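You operate a simulated robot arm through the tools that you are given. There is no shell and no other tool.

The job below is to be done with a simulated two-armed robot. You get a single attempt, and the scene is never put back.

JOB
Pick up the flap carton from the green mat of the assembly bench with one hand, pass it to the other hand and put it on the top of the low cream table. Set down upright: flap carton.

The check looks at the end state, three seconds after you hand in, the way a careful person would. Anything else that was tipped, shoved, dropped, spilled or broken makes it a failure.

ROBOT AND FRAMES
Two 6-joint arms with two-finger grippers on one trunk, on a base that moves. Base frame: it is fixed to the floor where the robot stands at the start and does not move with it; the origin is under the middle of the robot, x ahead of it, y to its left, z up. Units: m, degrees, N and s.
The left shoulder is at the start at [0.061, 0.143, 0.8], the right one opposite. With the tool pointing down near the work surface each hand reaches from about 0.2 to 0.7 m from the robot's upright axis, wherever it stands, measured 20 degrees to its own side. Places, roughly: flap carton [-3, -2, 0.75]; top of the low cream table [-2.5, 1.7, 0.5]. Payload 2.45 kg a hand.
The TCP of each hand is the grasp point between the finger pads, 0.026 m short of the fingertips. In the tool frame z runs along the fingers and y along their closing line. The gripper opens to 0.096 m; its body begins 0.069 m behind the TCP.
Orientation is that of the tool frame in the base frame, as a unit quaternion [x, y, z, w]. With the fingers straight down and closing along the base's y, the tool's x points along the base's -x, its y along +y and its z along -z.

CONTROLS
- The arms move only by the tool drive_tool. It takes "left_steps", "right_steps" or both (then of equal length, played together; a hand with none holds still); each is a list of rows, each a list of 7 numbers: the shift along the base's x, y, z in cm, then the turn, a rotation vector about the base's x, y, z in degrees, then the opening, from 0 (shut) to 1 (fully open). In form: [[tx, ty, tz, ax, ay, az, gripper], ...]. A call has 1 to 20 rows; each row shifts and turns the commanded pose from where the row before left it. Rows are played at 5 a second. More than 0.05 m and 8.6 degrees between two rows, or a gripper value outside its range, and nothing of the call is played. A pose out of reach is approached as far as the arm can. The call stops where the force on the tool passes 40 N (or 10 N more than at its start, if that is more) or the arm is blocked; 0.2 s more then pass. Each finger travels about 0.0799 m/s and halts on what it meets, pressing with about 42 N; the grip force reading is that of the motor and also rises with nothing between the fingers. The clock runs only during rows and for 0.2 s after the last one: add rows that do not move to give the fingers time. It gives the time, the measured TCP pose, the force on the tool (base axes), the opening and the grip force at its end, in the units of the frame above (readings bear some noise), with the torque about the TCP (base axes, N m) and any sound that the robot's microphone picked up.
- Cameras (640 x 400 px; columns grow to the right, rows downward): "scene" is now at [0.1459, -0.005, 1.4145]; the picture's right is [-0.07, -1.00, 0.00], its down [-0.66, 0.05, -0.75] and it looks along [0.75, -0.06, -0.66] (base axes); focal length 276 px, centre (320, 200). "left" rides on the left gripper at [0.082, -0.003, -0.098] in its tool frame; the picture's right is [0.04, 1.00, 0.00], its down [-0.73, 0.03, -0.68] and it looks along [-0.68, 0.03, 0.73] (tool axes); focal length 256 px, centre (320, 200). "right" rides on the right gripper at [0.081, 0.003, -0.098] in its tool frame; the picture's right is [-0.04, 1.00, 0.00], its down [-0.73, -0.03, -0.68] and it looks along [-0.68, -0.03, 0.73] (tool axes); focal length 256 px, centre (320, 200). There is no depth. A picture from a camera that has moved, and an enlarged one, comes with that camera's place and axes in the base frame and with its lens.
- grab_frame(camera): a new picture of that camera. It takes no simulated time.
- lift_body(by): slides the trunk up (or, below 0, down) by that many m; the arms and the scene camera ride with it, the base frame stays. It gives what a move gives, with no picture.
- steer(legs): drives the robot by 1 to 6 legs, each [ahead, turn to the left] in m and degrees, along the robot's own axes; the way and the turn of a leg run together, so that a leg with both is an arc; at most 1.5 m and 180 degrees a leg. The arms and the cameras ride along, it lands a little off, and it stops where it bumps. It gives what a move gives.
- turn_head(pan, tilt): turns the head with the scene camera to pan (to the left, within 86 degrees either way) and tilt (down, from -29 to 69), counted from straight ahead of the robot. It gives what a move gives.
- inspect(camera, box): a new picture of the part [left, top, right, bottom] of that camera's present view, enlarged. It takes no simulated time.
- hand_in(): hands the job in; it is judged then, once.

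Nothing tells you exact positions but the pictures and the camera data. Unless the task says otherwise, let go and move clear before handing in.

The tools are called as name(argument=value, ...) on one line, values as JSON. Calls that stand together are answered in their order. drive_tool: Moves the arms, as the interface text tells. Its arguments: {"type":"object","properties":{"left_steps":{"type":"array","items":{"type":"array","items":{"type":"number"}}},"right_steps":{"type":"array","items":{"type":"array","items":{"type":"number"}}}},"required":[]} The other tools are called the same way: lift_body (by) moves the trunk up or down; steer (legs) drives the base; turn_head (pan, tilt) turns the head that bears the scene camera; grab_frame (camera) takes a picture; inspect (camera, box) takes an enlarged picture of a part of a camera's view; hand_in () hands the job in.

At the start:

```text
time_s: 0.0
left_position: [0.5482, 0.2604, 1.033]
left_tool_rot: [-0.002, 1.0, 0.001, 0.0]
left_force: [0.2, 0.1, 1.1]
left_ft_torque: [0.0, -0.02, 0.0]
left_width: 0.0959
left_finger_force: 0.0
right_position: [0.491, -0.2063, 1.0733]
right_tool_rot: [-0.002, 1.0, 0.0, 0.0]
right_force: [-0.3, -0.1, -0.1]
right_ft_torque: [-0.02, 0.02, -0.03]
right_width: 0.096
right_finger_force: 0.1
trunk travel left (down, up): [-0.425, 0.165]
robot x, y, heading: [-0.0014, 0.0018, 0.2]
head pan, tilt (commanded): [-4.3, 41.5]
```

scene: 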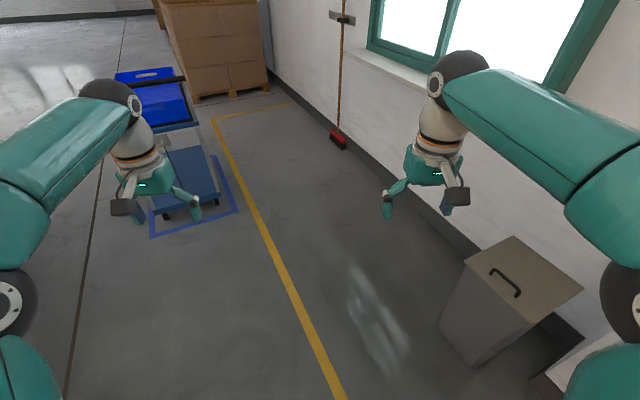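
right: 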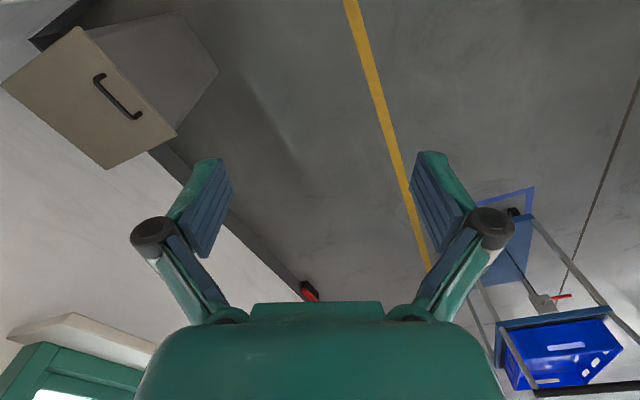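
left: 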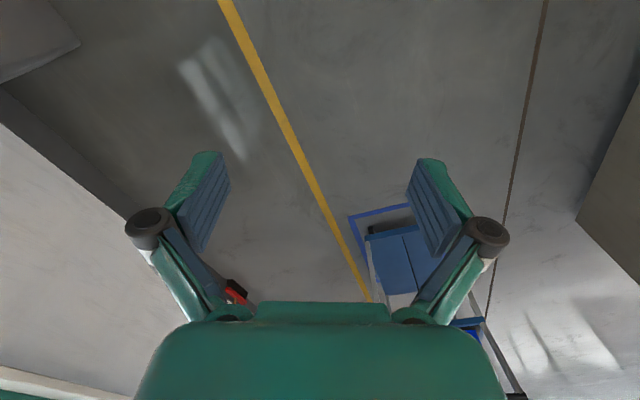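

The robot faces a wall with a bin on the right and a cart on the left; the bench and table are behind me. I'll look around with the head first.

turn_head(pan=86, tilt=20)

grab_frame(camera="scene")

turn_head(pan=-86, tilt=20)

grab_frame(camera="scene")

```text
time_s: 1.6
left_position: [0.5486, 0.2614, 1.0337]
left_tool_rot: [-0.003, 1.0, 0.0, 0.001]
left_force: [-0.4, 0.0, 0.2]
left_ft_torque: [0.03, 0.0, 0.01]
left_width: 0.0961
left_finger_force: 0.0
right_position: [0.4912, -0.2063, 1.0731]
right_tool_rot: [-0.003, 1.0, 0.0, 0.0]
right_force: [0.9, -0.6, 0.8]
right_ft_torque: [0.04, 0.0, 0.0]
right_width: 0.096
right_finger_force: 0.1
trunk travel left (down, up): [-0.425, 0.165]
robot x, y, heading: [-0.0013, 0.003, -0.2]
head pan, tilt (commanded): [85.9, 20.0]
```

```text
taken
camera scene: at [0.0688, 0.0942, 1.4482], right [1.0, -0.07, 0.0], down [-0.03, -0.34, -0.94], along [0.07, 0.94, -0.34], focal length 276 px, centre (320, 200)
```

scene: 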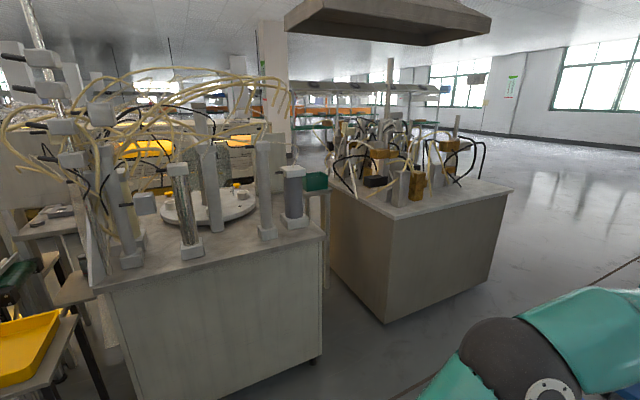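

```text
time_s: 4.2
left_position: [0.549, 0.261, 1.0332]
left_tool_rot: [-0.003, 1.0, 0.0, 0.001]
left_force: [0.5, 0.3, 0.6]
left_ft_torque: [-0.02, 0.0, -0.01]
left_width: 0.096
left_finger_force: 0.1
right_position: [0.49, -0.2059, 1.0726]
right_tool_rot: [-0.003, 1.0, 0.0, 0.0]
right_force: [0.6, 0.0, -0.2]
right_ft_torque: [0.0, -0.01, 0.02]
right_width: 0.0961
right_finger_force: 0.1
trunk travel left (down, up): [-0.425, 0.165]
robot x, y, heading: [-0.0011, 0.0026, 0.2]
head pan, tilt (commanded): [-85.9, 20.0]
```

```text
taken
camera scene: at [0.0688, -0.0916, 1.4482], right [-1.0, -0.07, 0.0], down [-0.02, 0.34, -0.94], along [0.07, -0.94, -0.34], focal length 276 px, centre (320, 200)
```

scene: 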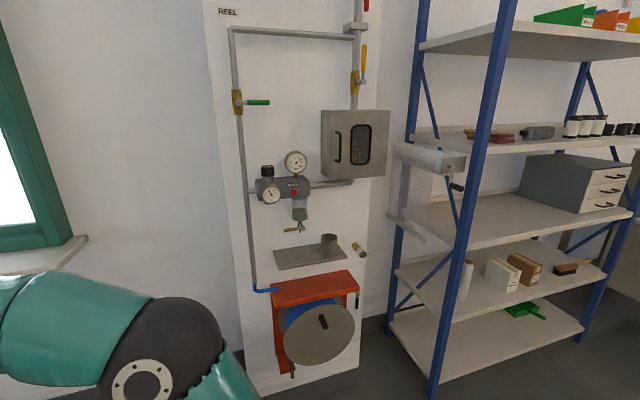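

The surroundings are crowded: a bench with parts on the left (edge near y=0.8) and a shelf on the right. I'll pull the hands in before turning around.

drive_tool(left_steps=[[-4, 0, 0, 0, 0, 0, 1], [-4, 0, 0, 0, 0, 0, 1], [-4, 0, 0, 0, 0, 0, 1], [-4, 0, 0, 0, 0, 0, 1], [-3, 0, 0, 0, 0, 0, 1]], right_steps=[[-3, 0, 0, 0, 0, 0, 1], [-3, 0, 0, 0, 0, 0, 1], [-3, 0, 0, 0, 0, 0, 1], [-3, 0, 0, 0, 0, 0, 1], [-2, 0, 0, 0, 0, 0, 1]])

turn_head(pan=0, tilt=30)

grab_frame(camera="scene")

```text
time_s: 5.5
left_position: [0.3569, 0.2592, 1.0326]
left_tool_rot: [-0.002, 1.0, 0.0, 0.0]
left_force: [-1.3, -0.4, 0.5]
left_ft_torque: [0.0, 0.01, 0.01]
left_width: 0.0961
left_finger_force: 0.0
right_position: [0.3497, -0.2046, 1.075]
right_tool_rot: [-0.002, 1.0, 0.0, 0.0]
right_force: [0.7, 0.4, 0.0]
right_ft_torque: [-0.03, 0.0, 0.01]
right_width: 0.096
right_finger_force: 0.0
trunk travel left (down, up): [-0.425, 0.165]
robot x, y, heading: [0.0004, -0.0009, -0.2]
head pan, tilt (commanded): [-85.9, 20.0]
```

```text
time_s: 7.0
left_position: [0.357, 0.26, 1.0318]
left_tool_rot: [-0.003, 1.0, -0.001, 0.0]
left_force: [-1.2, -0.3, 0.6]
left_ft_torque: [0.0, 0.0, 0.01]
left_width: 0.096
left_finger_force: 0.0
right_position: [0.3517, -0.2042, 1.0748]
right_tool_rot: [-0.002, 1.0, 0.0, 0.0]
right_force: [0.1, -0.6, -0.1]
right_ft_torque: [0.02, -0.02, -0.03]
right_width: 0.0956
right_finger_force: 0.1
trunk travel left (down, up): [-0.425, 0.165]
robot x, y, heading: [0.003, 0.0024, 0.0]
head pan, tilt (commanded): [0.0, 30.0]
```

```text
taken
camera scene: at [0.1521, 0.0012, 1.4321], right [0.0, -1.0, 0.0], down [-0.5, 0.0, -0.87], along [0.87, 0.0, -0.5], focal length 276 px, centre (320, 200)
```

scene: 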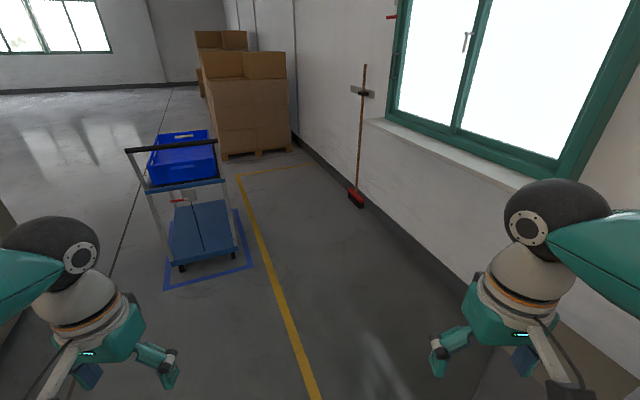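

The hands are in. I'll turn right in place 90° and look toward the rear.

steer(legs=[[0, -90]])

turn_head(pan=-80, tilt=25)

grab_frame(camera="scene")

turn_head(pan=-40, tilt=25)

grab_frame(camera="scene")

```text
time_s: 11.1
left_position: [0.3128, -0.3112, 1.0337]
left_tool_rot: [0.647, 0.762, 0.0, 0.002]
left_force: [-0.3, 0.5, -0.8]
left_ft_torque: [0.05, -0.04, 0.02]
left_width: 0.096
left_finger_force: 0.0
right_position: [-0.1481, -0.3788, 1.0757]
right_tool_rot: [0.648, 0.762, 0.0, 0.001]
right_force: [0.7, 0.0, 0.8]
right_ft_torque: [0.01, 0.0, 0.03]
right_width: 0.0957
right_finger_force: 0.1
trunk travel left (down, up): [-0.425, 0.165]
robot x, y, heading: [0.0413, 0.0103, -80.3]
head pan, tilt (commanded): [0.0, 30.0]
stopped in leg 1: the robot was blocked; the commanded pose is now the measured one
```

```text
time_s: 12.6
left_position: [0.3128, -0.3104, 1.034]
left_tool_rot: [0.648, 0.762, 0.0, 0.0]
left_force: [-0.5, 0.5, 0.2]
left_ft_torque: [0.0, 0.01, 0.0]
left_width: 0.096
left_finger_force: 0.1
right_position: [-0.1469, -0.3783, 1.0758]
right_tool_rot: [0.647, 0.762, 0.0, 0.0]
right_force: [0.0, -0.5, 0.8]
right_ft_torque: [-0.01, 0.02, -0.01]
right_width: 0.0959
right_finger_force: 0.0
trunk travel left (down, up): [-0.425, 0.165]
robot x, y, heading: [0.0455, 0.0108, -80.5]
head pan, tilt (commanded): [-80.0, 25.0]
```

```text
taken
camera scene: at [-0.0336, -0.0793, 1.4401], right [-0.34, 0.94, 0.0], down [0.4, 0.14, -0.91], along [-0.85, -0.31, -0.42], focal length 276 px, centre (320, 200)
```

scene: 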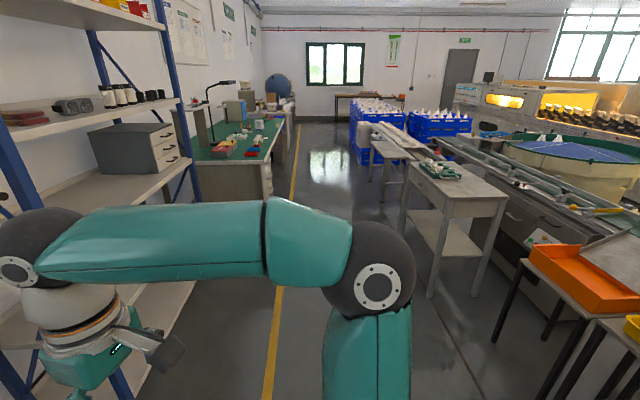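

```text
time_s: 13.7
left_position: [0.313, -0.3103, 1.033]
left_tool_rot: [0.648, 0.762, -0.001, 0.0]
left_force: [-0.4, 0.1, 0.1]
left_ft_torque: [0.0, 0.0, -0.01]
left_width: 0.0959
left_finger_force: 0.1
right_position: [-0.1469, -0.3784, 1.0748]
right_tool_rot: [0.647, 0.762, 0.0, 0.0]
right_force: [-0.2, -0.1, -0.9]
right_ft_torque: [0.0, 0.02, 0.0]
right_width: 0.096
right_finger_force: 0.1
trunk travel left (down, up): [-0.425, 0.165]
robot x, y, heading: [0.0402, 0.0128, -80.2]
head pan, tilt (commanded): [-40.0, 25.0]
```

```text
taken
camera scene: at [0.0066, -0.1277, 1.4401], right [-0.86, 0.51, 0.0], down [0.21, 0.37, -0.91], along [-0.46, -0.78, -0.42], focal length 276 px, centre (320, 200)
```

scene: 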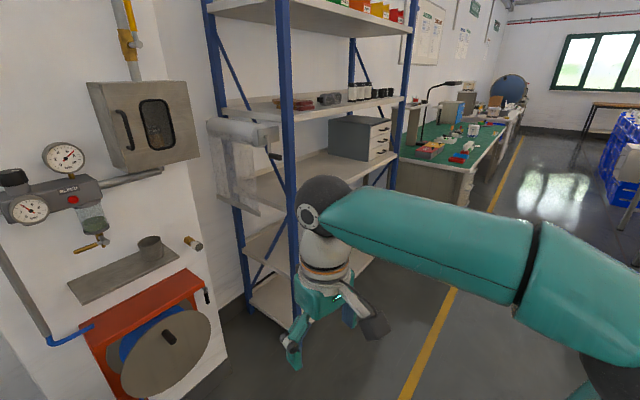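

The turn stopped at -80°; I can see the green-mat bench ahead-right (along the wall) beyond the shelf. I need to learn what blocked me, so I'll look down on the left side, where the bin stood.

turn_head(pan=40, tilt=60)

grab_frame(camera="scene")

turn_head(pan=80, tilt=50)

grab_frame(camera="scene")

turn_head(pan=-86, tilt=60)

grab_frame(camera="scene")

grab_frame(camera="left")

grab_frame(camera="right")

```text
time_s: 15.2
left_position: [0.3129, -0.3108, 1.0325]
left_tool_rot: [0.647, 0.762, 0.0, 0.0]
left_force: [0.7, -0.4, 0.2]
left_ft_torque: [0.01, 0.01, -0.03]
left_width: 0.0961
left_finger_force: 0.0
right_position: [-0.1452, -0.3766, 1.0752]
right_tool_rot: [0.647, 0.762, -0.001, 0.0]
right_force: [0.2, -1.0, -0.6]
right_ft_torque: [0.0, 0.0, 0.02]
right_width: 0.096
right_finger_force: 0.2
trunk travel left (down, up): [-0.425, 0.165]
robot x, y, heading: [0.0427, 0.0107, -80.1]
head pan, tilt (commanded): [40.0, 60.0]
```

```text
taken
camera scene: at [0.1039, -0.0913, 1.39], right [-0.65, -0.76, 0.0], down [-0.66, 0.56, -0.5], along [0.38, -0.32, -0.87], focal length 276 px, centre (320, 200)
```

scene: 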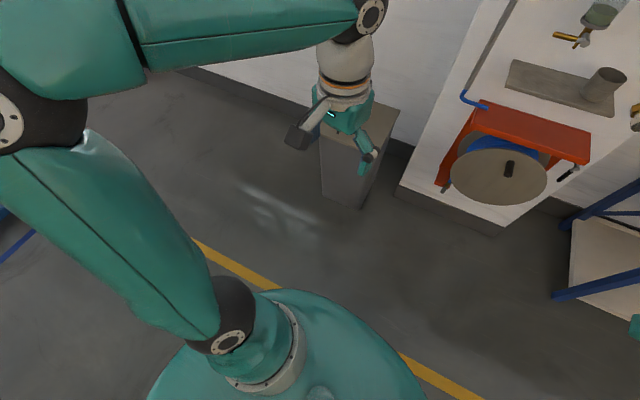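

```text
time_s: 16.3
left_position: [0.3138, -0.3101, 1.0332]
left_tool_rot: [0.647, 0.763, -0.001, 0.0]
left_force: [-0.4, 0.4, 0.2]
left_ft_torque: [-0.01, 0.01, 0.02]
left_width: 0.0963
left_finger_force: 0.0
right_position: [-0.1469, -0.3785, 1.0752]
right_tool_rot: [0.648, 0.762, 0.0, 0.0]
right_force: [0.5, 0.4, 0.5]
right_ft_torque: [-0.01, -0.02, -0.03]
right_width: 0.096
right_finger_force: 0.0
trunk travel left (down, up): [-0.425, 0.165]
robot x, y, heading: [0.0395, 0.0121, -80.2]
head pan, tilt (commanded): [80.0, 50.0]
```

```text
taken
camera scene: at [0.1301, -0.0486, 1.4026], right [-0.01, -1.0, 0.0], down [-0.77, 0.0, -0.64], along [0.64, 0.0, -0.77], focal length 276 px, centre (320, 200)
```

scene: 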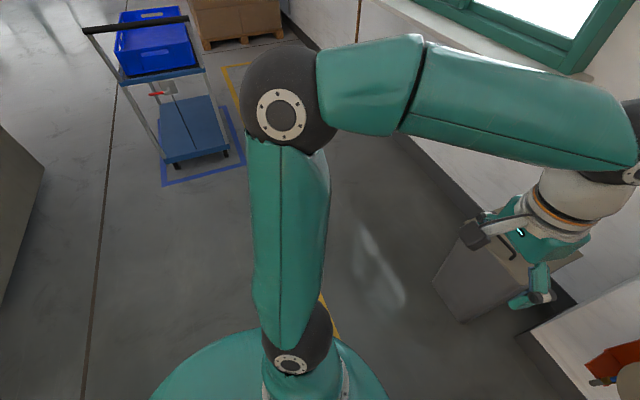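

```text
time_s: 18.8
left_position: [0.3128, -0.3108, 1.0332]
left_tool_rot: [0.647, 0.763, 0.0, 0.0]
left_force: [-0.2, -0.2, -0.5]
left_ft_torque: [0.01, -0.02, 0.04]
left_width: 0.096
left_finger_force: 0.1
right_position: [-0.1467, -0.3777, 1.0764]
right_tool_rot: [0.647, 0.762, 0.0, 0.0]
right_force: [-0.3, 0.5, 0.1]
right_ft_torque: [0.03, 0.0, 0.01]
right_width: 0.0958
right_finger_force: 0.0
trunk travel left (down, up): [-0.425, 0.165]
robot x, y, heading: [0.0427, 0.0092, -80.1]
head pan, tilt (commanded): [-85.9, 60.0]
```

```text
taken
camera scene: at [-0.0116, -0.064, 1.39], right [-0.24, 0.97, 0.0], down [0.84, 0.21, -0.5], along [-0.49, -0.12, -0.87], focal length 276 px, centre (320, 200)
```

scene: 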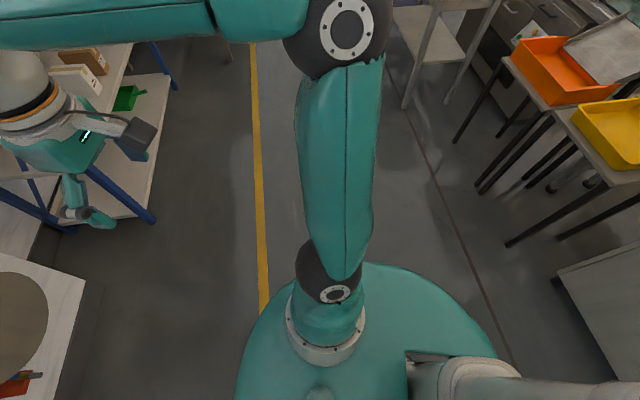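

```text
taken
camera left: at [0.296, -0.2308, 1.1317], right [0.98, 0.2, 0.0], down [0.15, -0.72, 0.68], along [0.14, -0.67, -0.73], focal length 256 px, centre (320, 200)
```

left: 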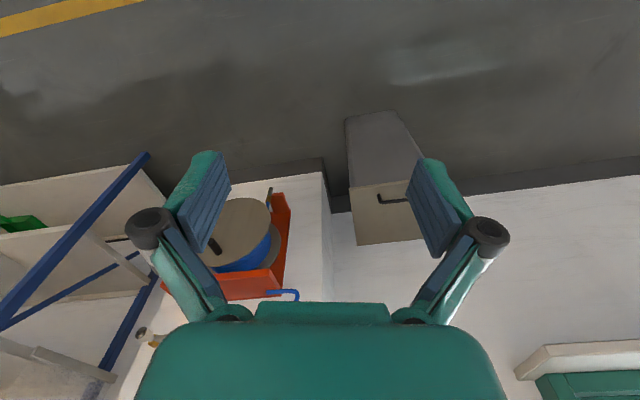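

```text
taken
camera right: at [-0.1564, -0.2958, 1.173], right [0.99, 0.12, 0.0], down [0.09, -0.73, 0.68], along [0.08, -0.67, -0.73], focal length 256 px, centre (320, 200)
```

right: 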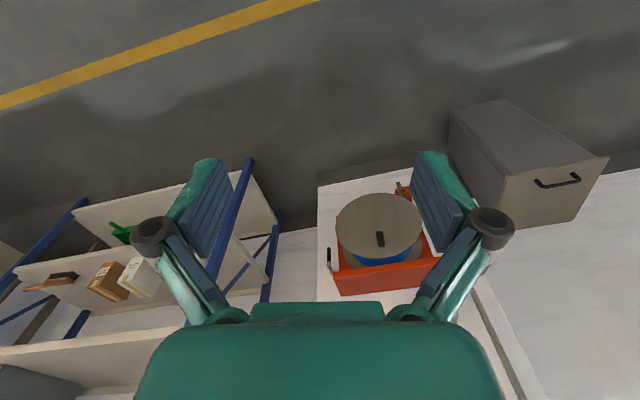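

The floor around me looks clear apart from something pale at the lower right of the rear view. I'll zoom in on it.

inspect(camera="scene", box=[340, 240, 640, 400])

turn_head(pan=-86, tilt=69)

grab_frame(camera="scene")

turn_head(pan=86, tilt=69)

grab_frame(camera="scene")

```text
2.13 times, centred on (490, 320) of scene
camera zoom: at [-0.0116, -0.064, 1.39], right [-0.24, 0.97, 0.0], down [0.84, 0.21, -0.5], along [-0.49, -0.12, -0.87], focal length 588 px, centre (-43, -56)
```

zoom: 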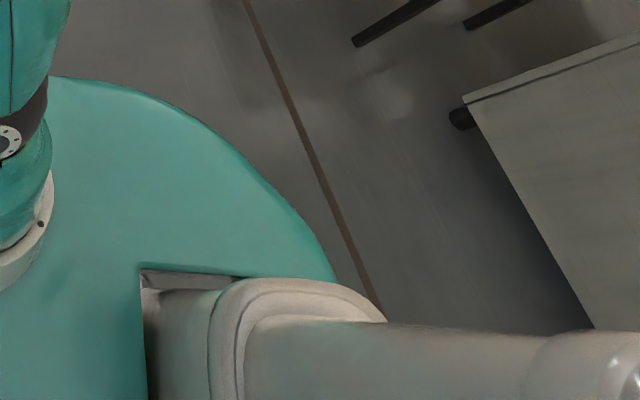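

```text
time_s: 19.5
left_position: [0.3133, -0.3108, 1.0331]
left_tool_rot: [0.647, 0.763, -0.001, 0.001]
left_force: [0.0, 0.5, 0.5]
left_ft_torque: [0.0, 0.0, 0.02]
left_width: 0.0959
left_finger_force: 0.1
right_position: [-0.1468, -0.3776, 1.0757]
right_tool_rot: [0.647, 0.762, 0.0, 0.001]
right_force: [0.5, -0.8, -0.4]
right_ft_torque: [0.04, -0.01, 0.01]
right_width: 0.0962
right_finger_force: 0.0
trunk travel left (down, up): [-0.425, 0.165]
robot x, y, heading: [0.042, 0.0116, -80.3]
head pan, tilt (commanded): [-85.9, 68.8]
```

```text
taken
camera scene: at [-0.0012, -0.0614, 1.3807], right [-0.24, 0.97, 0.0], down [0.91, 0.22, -0.36], along [-0.35, -0.09, -0.93], focal length 276 px, centre (320, 200)
```

scene: 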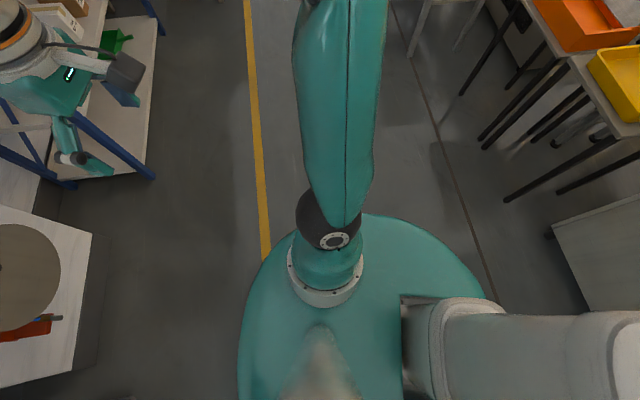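

```text
time_s: 22.1
left_position: [0.314, -0.3109, 1.0333]
left_tool_rot: [0.647, 0.762, -0.001, 0.0]
left_force: [0.7, 0.1, 0.6]
left_ft_torque: [0.01, -0.03, 0.0]
left_width: 0.0962
left_finger_force: 0.0
right_position: [-0.1464, -0.378, 1.0756]
right_tool_rot: [0.648, 0.762, 0.0, 0.0]
right_force: [-0.1, -0.8, -0.5]
right_ft_torque: [0.01, 0.01, -0.03]
right_width: 0.0959
right_finger_force: 0.1
trunk travel left (down, up): [-0.425, 0.165]
robot x, y, heading: [0.0463, 0.01, -80.4]
head pan, tilt (commanded): [85.9, 68.8]
```

```text
taken
camera scene: at [0.1087, -0.0426, 1.3807], right [0.1, -1.0, 0.0], down [-0.93, -0.09, -0.36], along [0.36, 0.04, -0.93], focal length 276 px, centre (320, 200)
```

scene: 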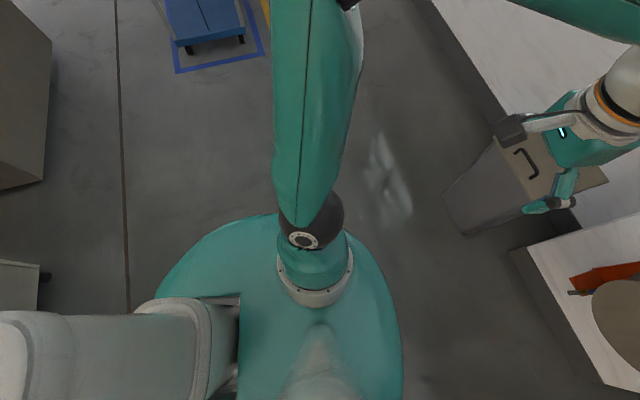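

The pale thing is the robot's own column. Nothing visible touches me, so I'll try continuing the turn by a small amount.

steer(legs=[[0, -15]])

```text
time_s: 23.5
left_position: [0.2188, -0.3689, 1.0328]
left_tool_rot: [0.743, 0.67, -0.001, 0.0]
left_force: [-0.4, -0.1, 0.5]
left_ft_torque: [0.01, 0.0, -0.05]
left_width: 0.096
left_finger_force: 0.0
right_position: [-0.2431, -0.3112, 1.0747]
right_tool_rot: [0.743, 0.669, 0.0, 0.0]
right_force: [-0.3, -0.3, 0.4]
right_ft_torque: [0.01, 0.01, -0.01]
right_width: 0.096
right_finger_force: 0.1
trunk travel left (down, up): [-0.425, 0.165]
robot x, y, heading: [0.0469, 0.0127, -95.3]
head pan, tilt (commanded): [85.9, 68.8]
```

The turn continued without trouble. I'll keep turning to face the aisle and look at the bench.

steer(legs=[[0, -40], [0, -40]])

turn_head(pan=0, tilt=25)

grab_frame(camera="scene")

turn_head(pan=-45, tilt=25)

grab_frame(camera="scene")

turn_head(pan=45, tilt=25)

grab_frame(camera="scene")

```text
time_s: 27.9
left_position: [-0.2799, -0.2406, 1.0331]
left_tool_rot: [0.998, 0.068, -0.001, 0.001]
left_force: [0.9, 0.3, 0.3]
left_ft_torque: [-0.01, 0.0, 0.0]
left_width: 0.096
left_finger_force: 0.0
right_position: [-0.3323, 0.2196, 1.0759]
right_tool_rot: [0.998, 0.064, -0.001, 0.001]
right_force: [-0.6, 0.2, -0.2]
right_ft_torque: [-0.03, -0.01, 0.01]
right_width: 0.0959
right_finger_force: 0.1
trunk travel left (down, up): [-0.425, 0.165]
robot x, y, heading: [0.06, -0.0272, -171.2]
head pan, tilt (commanded): [85.9, 68.8]
stopped in leg 2: the robot was blocked; the commanded pose is now the measured one
```

```text
time_s: 29.4
left_position: [-0.279, -0.2428, 1.0344]
left_tool_rot: [0.998, 0.067, -0.001, 0.0]
left_force: [0.1, 0.0, 0.3]
left_ft_torque: [0.0, 0.05, 0.0]
left_width: 0.0959
left_finger_force: 0.0
right_position: [-0.3303, 0.2192, 1.0765]
right_tool_rot: [0.998, 0.066, -0.001, 0.0]
right_force: [-0.1, -0.6, 0.8]
right_ft_torque: [0.04, 0.05, 0.05]
right_width: 0.0959
right_finger_force: 0.0
trunk travel left (down, up): [-0.425, 0.165]
robot x, y, heading: [0.059, -0.027, -171.1]
head pan, tilt (commanded): [0.0, 25.0]
```

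```text
taken
camera scene: at [-0.0912, -0.0496, 1.44], right [-0.15, 0.99, 0.0], down [0.42, 0.06, -0.91], along [-0.9, -0.14, -0.42], focal length 276 px, centre (320, 200)
```

scene: 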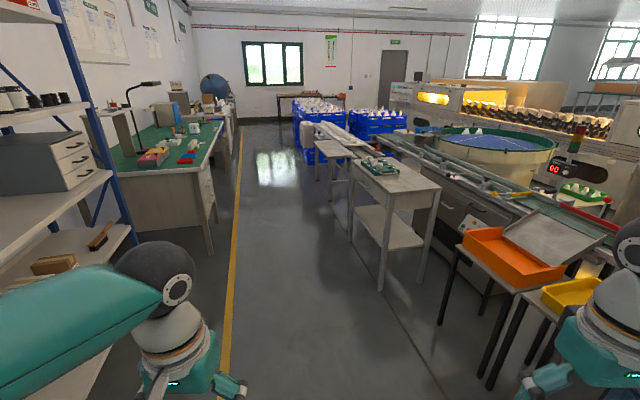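

```text
time_s: 30.6
left_position: [-0.2802, -0.2433, 1.0343]
left_tool_rot: [0.998, 0.067, -0.001, 0.0]
left_force: [-0.8, 0.3, -0.6]
left_ft_torque: [0.01, -0.03, -0.03]
left_width: 0.0958
left_finger_force: 0.2
right_position: [-0.3313, 0.2191, 1.0774]
right_tool_rot: [0.998, 0.065, -0.001, 0.0]
right_force: [-1.2, 0.2, 0.2]
right_ft_torque: [-0.01, -0.01, -0.01]
right_width: 0.0959
right_finger_force: 0.0
trunk travel left (down, up): [-0.425, 0.165]
robot x, y, heading: [0.0576, -0.0285, -171.3]
head pan, tilt (commanded): [-45.0, 25.0]
```

```text
taken
camera scene: at [-0.0744, 0.0189, 1.4401], right [0.59, 0.81, 0.0], down [0.34, -0.25, -0.91], along [-0.73, 0.54, -0.42], focal length 276 px, centre (320, 200)
```

scene: 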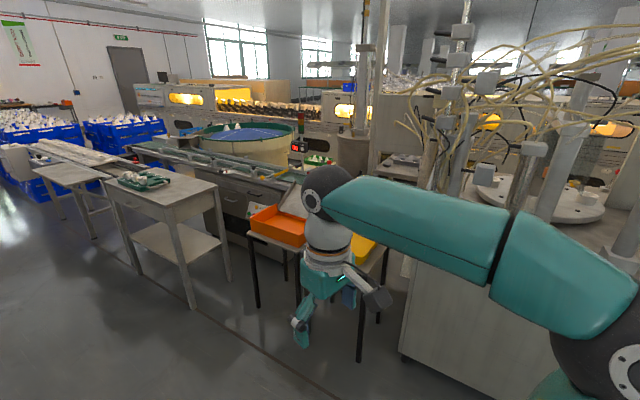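

```text
time_s: 32.2
left_position: [-0.2797, -0.2434, 1.0339]
left_tool_rot: [0.998, 0.067, -0.001, 0.0]
left_force: [-0.4, 0.0, -0.7]
left_ft_torque: [0.01, 0.02, 0.0]
left_width: 0.0961
left_finger_force: 0.0
right_position: [-0.3315, 0.2176, 1.0772]
right_tool_rot: [0.998, 0.065, -0.002, 0.0]
right_force: [-0.3, 0.6, 0.1]
right_ft_torque: [0.03, 0.02, -0.03]
right_width: 0.0959
right_finger_force: 0.0
trunk travel left (down, up): [-0.425, 0.165]
robot x, y, heading: [0.052, -0.0294, -171.3]
head pan, tilt (commanded): [45.0, 25.0]
```

```text
taken
camera scene: at [-0.0547, -0.1098, 1.4401], right [-0.81, 0.59, 0.0], down [0.25, 0.34, -0.91], along [-0.54, -0.73, -0.42], focal length 276 px, centre (320, 200)
```

scene: 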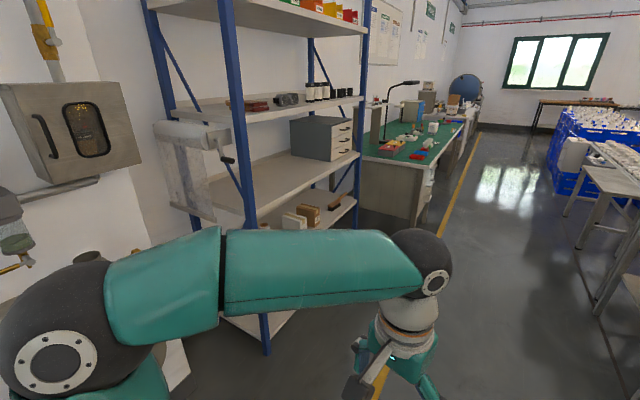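

The aisle leads along -x with the green-mat bench on the left side. I'll zoom in on the bench and on the area where the cream table should be.

inspect(camera="scene", box=[340, 70, 500, 170])

turn_head(pan=-45, tilt=25)

inspect(camera="scene", box=[180, 80, 420, 230])

turn_head(pan=0, tilt=15)

inspect(camera="scene", box=[80, 100, 280, 225])

inspect(camera="scene", box=[400, 100, 640, 250])

```text
4.00 times, centred on (420, 120) of scene
camera zoom: at [-0.0547, -0.1098, 1.4401], right [-0.81, 0.59, 0.0], down [0.25, 0.34, -0.91], along [-0.54, -0.73, -0.42], focal length 1103 px, centre (-80, 520)
```

zoom: 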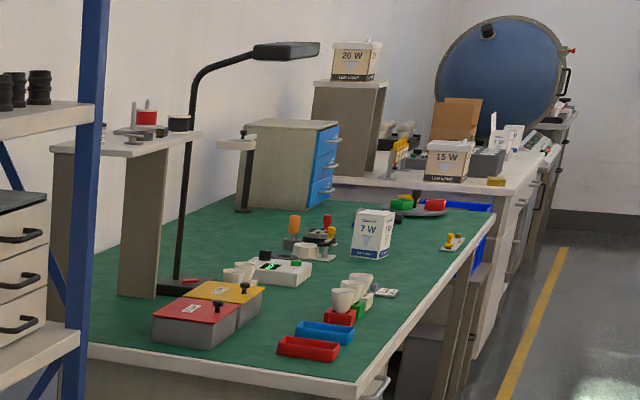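

```text
time_s: 33.9
left_position: [-0.2782, -0.2431, 1.0344]
left_tool_rot: [0.998, 0.067, -0.001, 0.0]
left_force: [0.1, -0.1, 0.4]
left_ft_torque: [0.04, -0.02, 0.02]
left_width: 0.0959
left_finger_force: 0.0
right_position: [-0.3304, 0.2193, 1.0772]
right_tool_rot: [0.998, 0.066, -0.002, 0.001]
right_force: [0.0, 0.1, -0.5]
right_ft_torque: [0.04, 0.0, -0.01]
right_width: 0.0961
right_finger_force: 0.1
trunk travel left (down, up): [-0.425, 0.165]
robot x, y, heading: [0.0552, -0.0293, -171.1]
head pan, tilt (commanded): [-45.0, 25.0]
```

```text
2.67 times, centred on (300, 155) of scene
camera zoom: at [-0.0744, 0.0189, 1.4401], right [0.59, 0.81, 0.0], down [0.34, -0.25, -0.91], along [-0.73, 0.54, -0.42], focal length 735 px, centre (373, 320)
```

zoom: 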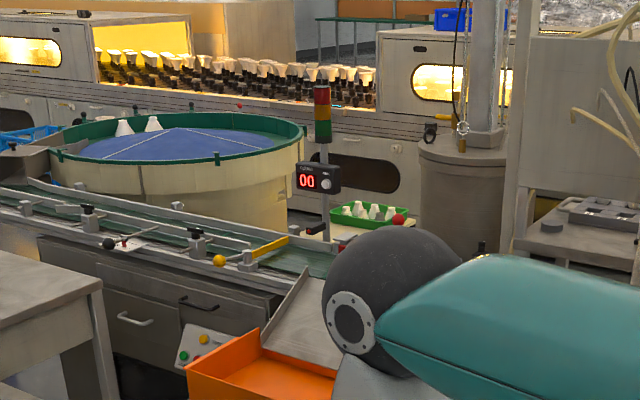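

```text
time_s: 35.0
left_position: [-0.2798, -0.2423, 1.034]
left_tool_rot: [0.998, 0.067, -0.001, 0.0]
left_force: [-0.5, 0.7, -0.4]
left_ft_torque: [0.01, -0.01, 0.0]
left_width: 0.0959
left_finger_force: 0.1
right_position: [-0.3305, 0.2193, 1.0766]
right_tool_rot: [0.998, 0.066, -0.001, 0.0]
right_force: [0.6, 0.0, 1.1]
right_ft_torque: [0.02, 0.01, -0.01]
right_width: 0.0958
right_finger_force: 0.1
trunk travel left (down, up): [-0.425, 0.165]
robot x, y, heading: [0.0551, -0.029, -171.5]
head pan, tilt (commanded): [0.0, 15.0]
```

```text
3.20 times, centred on (180, 162) of scene
camera zoom: at [-0.0925, -0.0496, 1.4563], right [-0.15, 0.99, 0.0], down [0.26, 0.04, -0.97], along [-0.95, -0.15, -0.26], focal length 882 px, centre (768, 320)
```

zoom: 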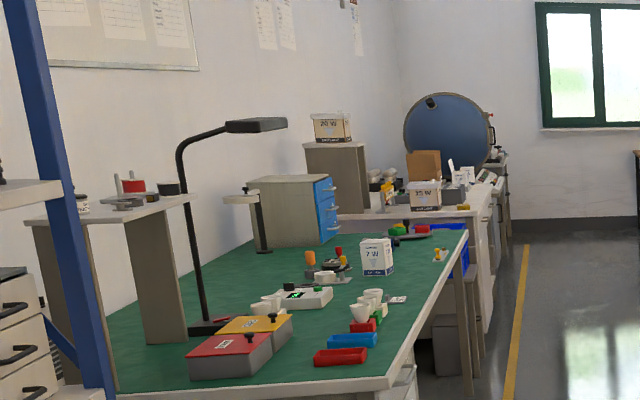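

```text
2.67 times, centred on (520, 175) of scene
camera zoom: at [-0.0925, -0.0496, 1.4563], right [-0.15, 0.99, 0.0], down [0.26, 0.04, -0.97], along [-0.95, -0.15, -0.26], focal length 735 px, centre (-213, 267)
```

zoom: 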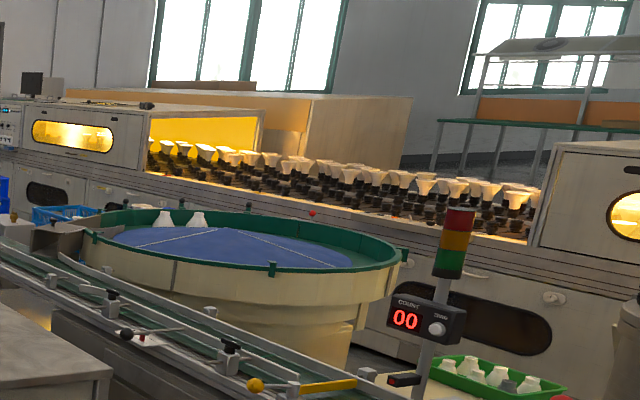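

The flap carton should be the white "7 W" box on the green mat at about (-3.1, -2.05). The low cream table is the one carrying a green tray behind the conveyor, near (-2.6, 1.85). The aisle runs at about heading -157°, so I'll drive along it in stages.

steer(legs=[[0, 10], [1.2, 0]])

turn_head(pan=0, tilt=25)

grab_frame(camera="scene")

turn_head(pan=-70, tilt=25)

grab_frame(camera="scene")

turn_head(pan=45, tilt=25)

grab_frame(camera="scene")

```text
time_s: 41.9
left_position: [-1.37, -0.6874, 1.0332]
left_tool_rot: [0.988, 0.157, 0.0, 0.001]
left_force: [0.2, 0.5, 0.6]
left_ft_torque: [0.0, -0.02, -0.04]
left_width: 0.0959
left_finger_force: 0.0
right_position: [-1.503, -0.2433, 1.0771]
right_tool_rot: [0.988, 0.155, -0.002, 0.001]
right_force: [-0.5, 0.6, 0.0]
right_ft_torque: [0.0, -0.04, 0.0]
right_width: 0.0963
right_finger_force: 0.2
trunk travel left (down, up): [-0.425, 0.165]
robot x, y, heading: [-1.0745, -0.4156, -160.9]
head pan, tilt (commanded): [0.0, 15.0]
```

```text
time_s: 42.6
left_position: [-1.3687, -0.688, 1.0344]
left_tool_rot: [0.988, 0.156, -0.002, 0.0]
left_force: [-0.1, 0.0, 0.8]
left_ft_torque: [0.01, -0.01, 0.02]
left_width: 0.096
left_finger_force: 0.1
right_position: [-1.5032, -0.2425, 1.0765]
right_tool_rot: [0.988, 0.156, -0.001, 0.0]
right_force: [0.4, 0.9, -0.6]
right_ft_torque: [0.02, -0.01, -0.04]
right_width: 0.096
right_finger_force: 0.1
trunk travel left (down, up): [-0.425, 0.165]
robot x, y, heading: [-1.0768, -0.4128, -161.1]
head pan, tilt (commanded): [0.0, 25.0]
```

```text
taken
camera scene: at [-1.2189, -0.4634, 1.4401], right [-0.33, 0.94, 0.0], down [0.4, 0.14, -0.91], along [-0.86, -0.3, -0.42], focal length 276 px, centre (320, 200)
```

scene: 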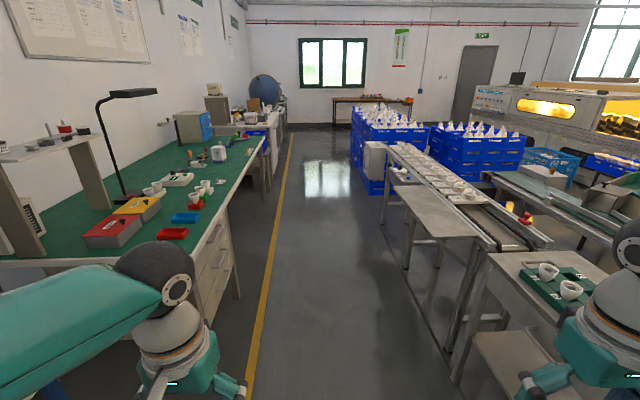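

```text
time_s: 44.0
left_position: [-1.3695, -0.688, 1.0347]
left_tool_rot: [0.988, 0.157, -0.002, 0.0]
left_force: [-1.0, 0.1, -0.5]
left_ft_torque: [0.03, 0.01, -0.02]
left_width: 0.096
left_finger_force: 0.1
right_position: [-1.5035, -0.243, 1.0759]
right_tool_rot: [0.988, 0.156, -0.001, 0.0]
right_force: [0.2, -0.2, 0.7]
right_ft_torque: [0.03, 0.01, 0.0]
right_width: 0.0959
right_finger_force: 0.1
trunk travel left (down, up): [-0.425, 0.165]
robot x, y, heading: [-1.0761, -0.4158, -161.0]
head pan, tilt (commanded): [-70.0, 25.0]
```

```text
taken
camera scene: at [-1.1902, -0.3618, 1.4401], right [0.78, 0.63, 0.0], down [0.27, -0.33, -0.91], along [-0.57, 0.7, -0.42], focal length 276 px, centre (320, 200)
```

scene: 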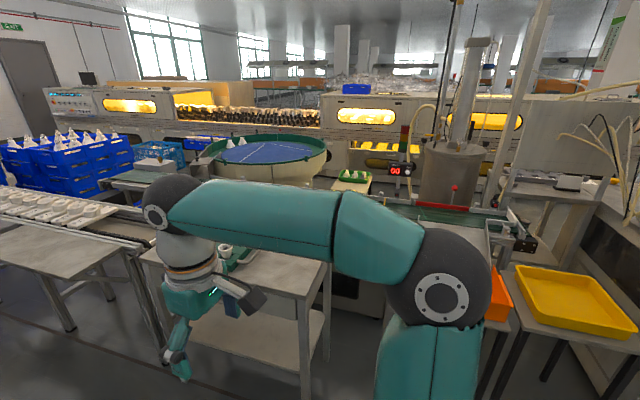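

```text
time_s: 46.0
left_position: [-1.3691, -0.6877, 1.0343]
left_tool_rot: [0.988, 0.157, -0.001, 0.0]
left_force: [-0.7, 0.7, -1.1]
left_ft_torque: [0.0, 0.02, -0.02]
left_width: 0.096
left_finger_force: 0.0
right_position: [-1.5033, -0.2441, 1.0779]
right_tool_rot: [0.988, 0.155, 0.0, -0.001]
right_force: [-0.1, -0.3, 0.1]
right_ft_torque: [0.0, -0.01, 0.01]
right_width: 0.0959
right_finger_force: 0.1
trunk travel left (down, up): [-0.425, 0.165]
robot x, y, heading: [-1.0767, -0.4152, -160.9]
head pan, tilt (commanded): [45.0, 25.0]
```

```text
taken
camera scene: at [-1.1722, -0.516, 1.4401], right [-0.9, 0.44, 0.0], down [0.18, 0.38, -0.91], along [-0.4, -0.82, -0.42], focal length 276 px, centre (320, 200)
```

scene: 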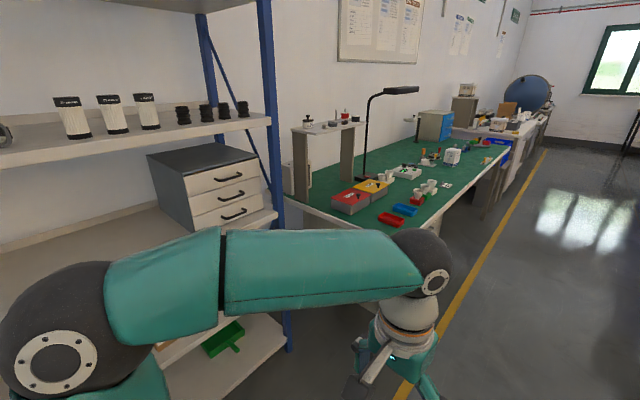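

The carton is near (-3.2, -2.1), about 0.3 m in from the bench's front edge; the aisle is about 1.25 m wide. I'll drive straight on until level with it.

steer(legs=[[1.2, 0], [1.3, 0]])

turn_head(pan=80, tilt=35)

grab_frame(camera="scene")

turn_head(pan=-80, tilt=25)

grab_frame(camera="scene")

```text
time_s: 58.5
left_position: [-3.791, -1.4529, 1.0352]
left_tool_rot: [0.991, 0.131, -0.001, 0.0]
left_force: [0.6, -0.7, -0.3]
left_ft_torque: [0.03, 0.01, 0.02]
left_width: 0.096
left_finger_force: 0.1
right_position: [-3.9022, -1.0031, 1.078]
right_tool_rot: [0.991, 0.13, -0.001, 0.0]
right_force: [0.0, 0.9, -0.2]
right_ft_torque: [0.0, -0.04, -0.01]
right_width: 0.0962
right_finger_force: 0.1
trunk travel left (down, up): [-0.425, 0.165]
robot x, y, heading: [-3.4808, -1.1977, -163.9]
head pan, tilt (commanded): [45.0, 25.0]
```

```text
time_s: 59.5
left_position: [-3.7901, -1.4535, 1.0358]
left_tool_rot: [0.991, 0.131, -0.002, 0.0]
left_force: [-0.8, -0.3, -0.2]
left_ft_torque: [0.01, 0.01, 0.0]
left_width: 0.0959
left_finger_force: 0.1
right_position: [-3.9023, -1.001, 1.0789]
right_tool_rot: [0.992, 0.129, -0.001, 0.0]
right_force: [0.7, 0.4, 0.1]
right_ft_torque: [0.02, -0.02, 0.01]
right_width: 0.096
right_finger_force: 0.0
trunk travel left (down, up): [-0.425, 0.165]
robot x, y, heading: [-3.48, -1.1962, -164.2]
head pan, tilt (commanded): [80.0, 35.0]
```

```text
taken
camera scene: at [-3.5308, -1.2992, 1.4244], right [-0.99, -0.11, 0.0], down [-0.06, 0.57, -0.82], along [0.09, -0.81, -0.57], focal length 276 px, centre (320, 200)
```

scene: 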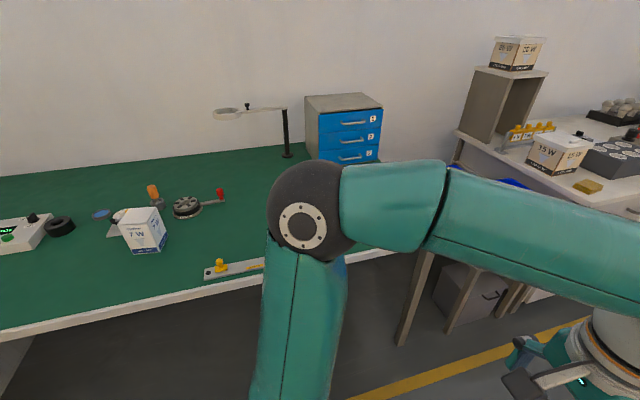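

```text
time_s: 62.0
left_position: [-3.7914, -1.4529, 1.0339]
left_tool_rot: [0.991, 0.131, -0.002, 0.0]
left_force: [0.2, 0.0, 0.5]
left_ft_torque: [0.01, 0.01, -0.03]
left_width: 0.096
left_finger_force: 0.1
right_position: [-3.9014, -1.0025, 1.0771]
right_tool_rot: [0.992, 0.129, 0.0, 0.0]
right_force: [0.1, 0.8, -0.6]
right_ft_torque: [0.01, 0.01, 0.0]
right_width: 0.096
right_finger_force: 0.1
trunk travel left (down, up): [-0.425, 0.165]
robot x, y, heading: [-3.4792, -1.1985, -163.9]
head pan, tilt (commanded): [-80.0, 25.0]
```

```text
taken
camera scene: at [-3.5808, -1.1289, 1.4401], right [0.9, 0.44, 0.0], down [0.19, -0.38, -0.91], along [-0.4, 0.81, -0.42], focal length 276 px, centre (320, 200)
```

scene: 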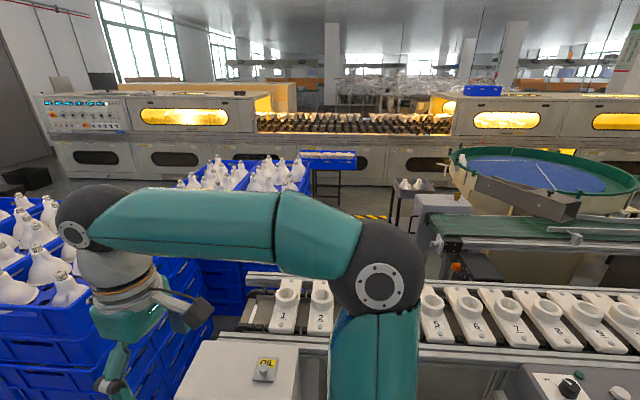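

The 7 W carton is at about (-2.9, -1.88), roughly 0.2 m from the bench edge, and I'm 0.65 m from that edge. I'll turn left to face the bench; the carton will then be at my left hand.

steer(legs=[[0, 48], [0, 48]])

turn_head(pan=20, tilt=40)

grab_frame(camera="scene")

grab_frame(camera="left")

```text
time_s: 66.7
left_position: [-3.261, -1.535, 1.0362]
left_tool_rot: [0.651, 0.759, -0.002, 0.0]
left_force: [0.4, 0.4, -0.5]
left_ft_torque: [-0.02, 0.01, -0.01]
left_width: 0.096
left_finger_force: 0.0
right_position: [-3.7226, -1.5947, 1.0783]
right_tool_rot: [0.652, 0.758, -0.001, 0.0]
right_force: [-0.6, -0.4, -0.9]
right_ft_torque: [-0.03, 0.02, -0.01]
right_width: 0.0958
right_finger_force: 0.0
trunk travel left (down, up): [-0.425, 0.165]
robot x, y, heading: [-3.5226, -1.2029, -78.8]
head pan, tilt (commanded): [-80.0, 25.0]
stopped in leg 2: the robot was blocked; the commanded pose is now the measured one
```

```text
time_s: 68.4
left_position: [-3.2623, -1.5335, 1.0366]
left_tool_rot: [0.651, 0.759, 0.0, 0.001]
left_force: [-0.2, -0.1, -0.2]
left_ft_torque: [0.0, -0.01, 0.01]
left_width: 0.096
left_finger_force: 0.1
right_position: [-3.7237, -1.5948, 1.079]
right_tool_rot: [0.652, 0.758, -0.001, 0.001]
right_force: [-0.2, -0.3, 0.5]
right_ft_torque: [0.04, 0.01, -0.01]
right_width: 0.096
right_finger_force: 0.0
trunk travel left (down, up): [-0.425, 0.165]
robot x, y, heading: [-3.5254, -1.2024, -79.0]
head pan, tilt (commanded): [20.0, 40.0]
```

```text
taken
camera scene: at [-3.4682, -1.3363, 1.4168], right [-0.86, -0.51, 0.0], down [-0.33, 0.55, -0.77], along [0.39, -0.66, -0.64], focal length 276 px, centre (320, 200)
```

scene: 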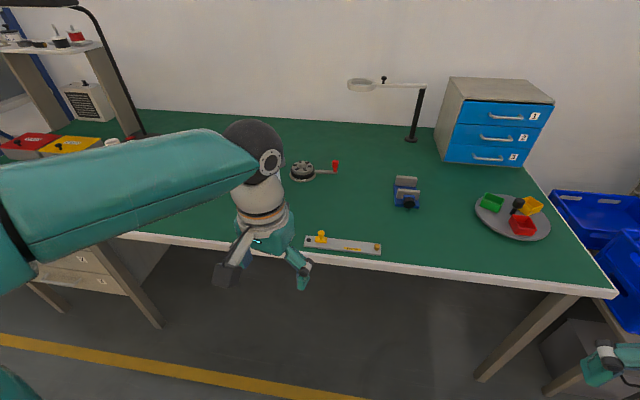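

```text
taken
camera left: at [-3.2782, -1.4533, 1.1348], right [0.98, 0.19, 0.0], down [0.14, -0.72, 0.68], along [0.13, -0.67, -0.73], focal length 256 px, centre (320, 200)
```

left: 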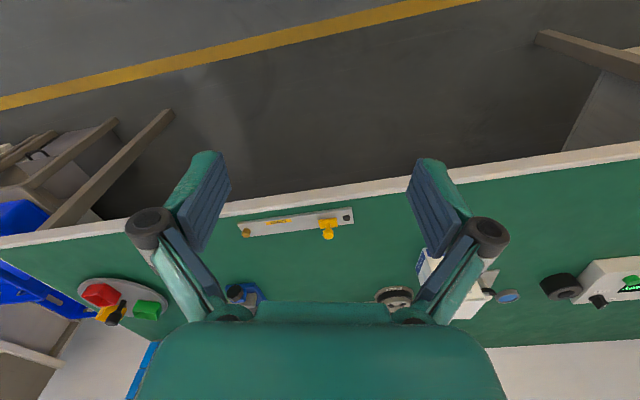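

The carton is hidden behind the left hand. I'll turn a little more to the left and check again.

steer(legs=[[0, 18]])

turn_head(pan=0, tilt=40)

grab_frame(camera="scene")

grab_frame(camera="left")

```text
time_s: 69.9
left_position: [-3.1717, -1.4357, 1.0363]
left_tool_rot: [0.523, 0.852, -0.001, 0.001]
left_force: [0.8, -0.6, 0.6]
left_ft_torque: [0.03, -0.02, -0.02]
left_width: 0.0961
left_finger_force: 0.0
right_position: [-3.5923, -1.6381, 1.0794]
right_tool_rot: [0.525, 0.851, -0.001, 0.001]
right_force: [-0.1, 1.1, -0.7]
right_ft_torque: [0.01, -0.01, 0.01]
right_width: 0.0957
right_finger_force: 0.0
trunk travel left (down, up): [-0.425, 0.165]
robot x, y, heading: [-3.5327, -1.2066, -60.9]
head pan, tilt (commanded): [20.0, 40.0]
```

```text
time_s: 70.8
left_position: [-3.1736, -1.4344, 1.0362]
left_tool_rot: [0.523, 0.852, 0.0, 0.001]
left_force: [0.3, -0.2, 0.3]
left_ft_torque: [0.0, -0.03, 0.01]
left_width: 0.0963
left_finger_force: 0.1
right_position: [-3.5919, -1.6363, 1.0789]
right_tool_rot: [0.525, 0.851, 0.0, 0.0]
right_force: [0.9, -0.2, 0.3]
right_ft_torque: [-0.01, 0.02, 0.0]
right_width: 0.0961
right_finger_force: 0.2
trunk travel left (down, up): [-0.425, 0.165]
robot x, y, heading: [-3.5307, -1.21, -61.1]
head pan, tilt (commanded): [0.0, 40.0]
```

```text
taken
camera scene: at [-3.461, -1.3351, 1.4167], right [-0.87, -0.49, 0.0], down [-0.31, 0.56, -0.77], along [0.37, -0.67, -0.64], focal length 276 px, centre (320, 200)
```

scene: 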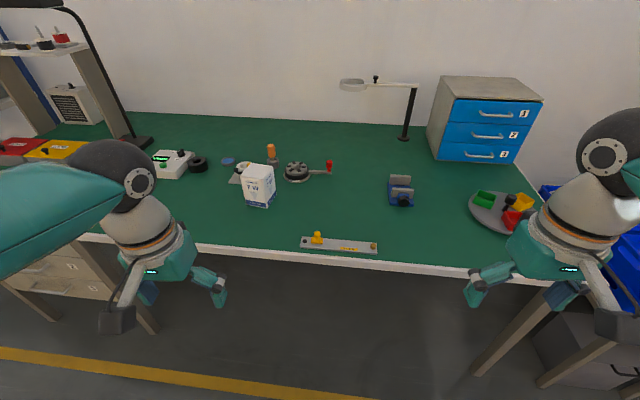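

```text
taken
camera left: at [-3.2136, -1.3636, 1.1352], right [0.87, 0.49, 0.0], down [0.36, -0.64, 0.68], along [0.33, -0.59, -0.73], focal length 256 px, centre (320, 200)
```

left: 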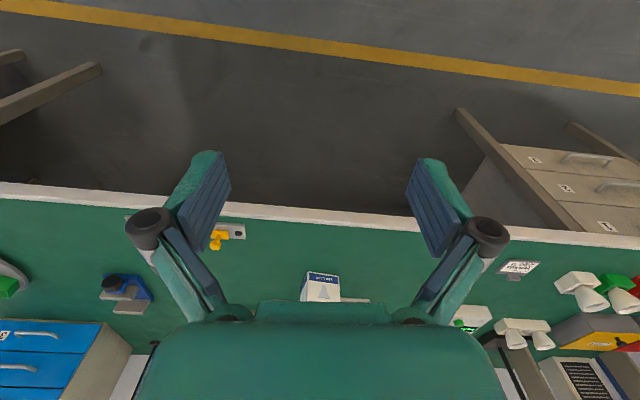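

Now the carton is clear in the scene view. I'll zoom in on it to measure its position, size and orientation.

inspect(camera="scene", box=[210, 140, 306, 220])

inspect(camera="scene", box=[140, 120, 440, 270])

```text
5.00 times, centred on (258, 180) of scene
camera zoom: at [-3.461, -1.3351, 1.4167], right [-0.87, -0.49, 0.0], down [-0.31, 0.56, -0.77], along [0.37, -0.67, -0.64], focal length 1379 px, centre (630, 300)
```

zoom: 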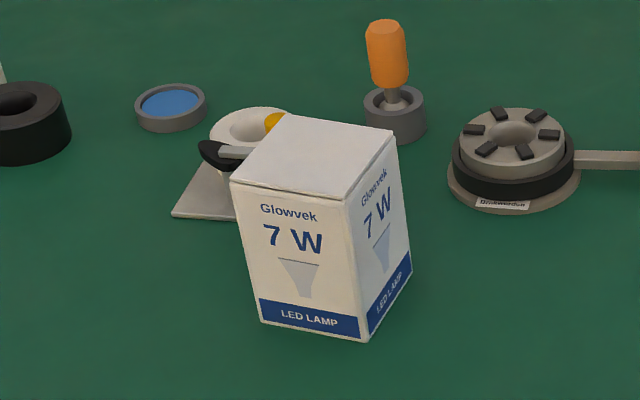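

```text
2.13 times, centred on (290, 195) of scene
camera zoom: at [-3.461, -1.3351, 1.4167], right [-0.87, -0.49, 0.0], down [-0.31, 0.56, -0.77], along [0.37, -0.67, -0.64], focal length 588 px, centre (384, 211)
```

zoom: 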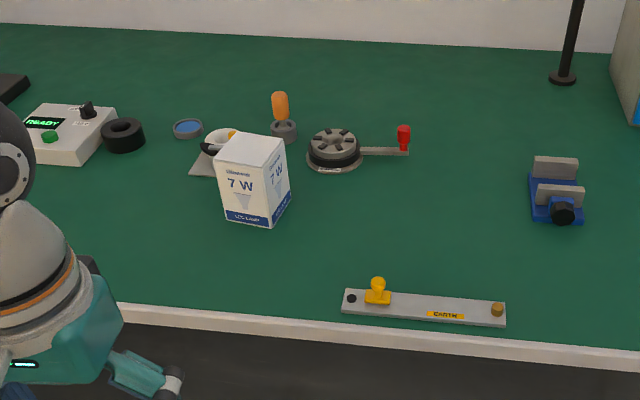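

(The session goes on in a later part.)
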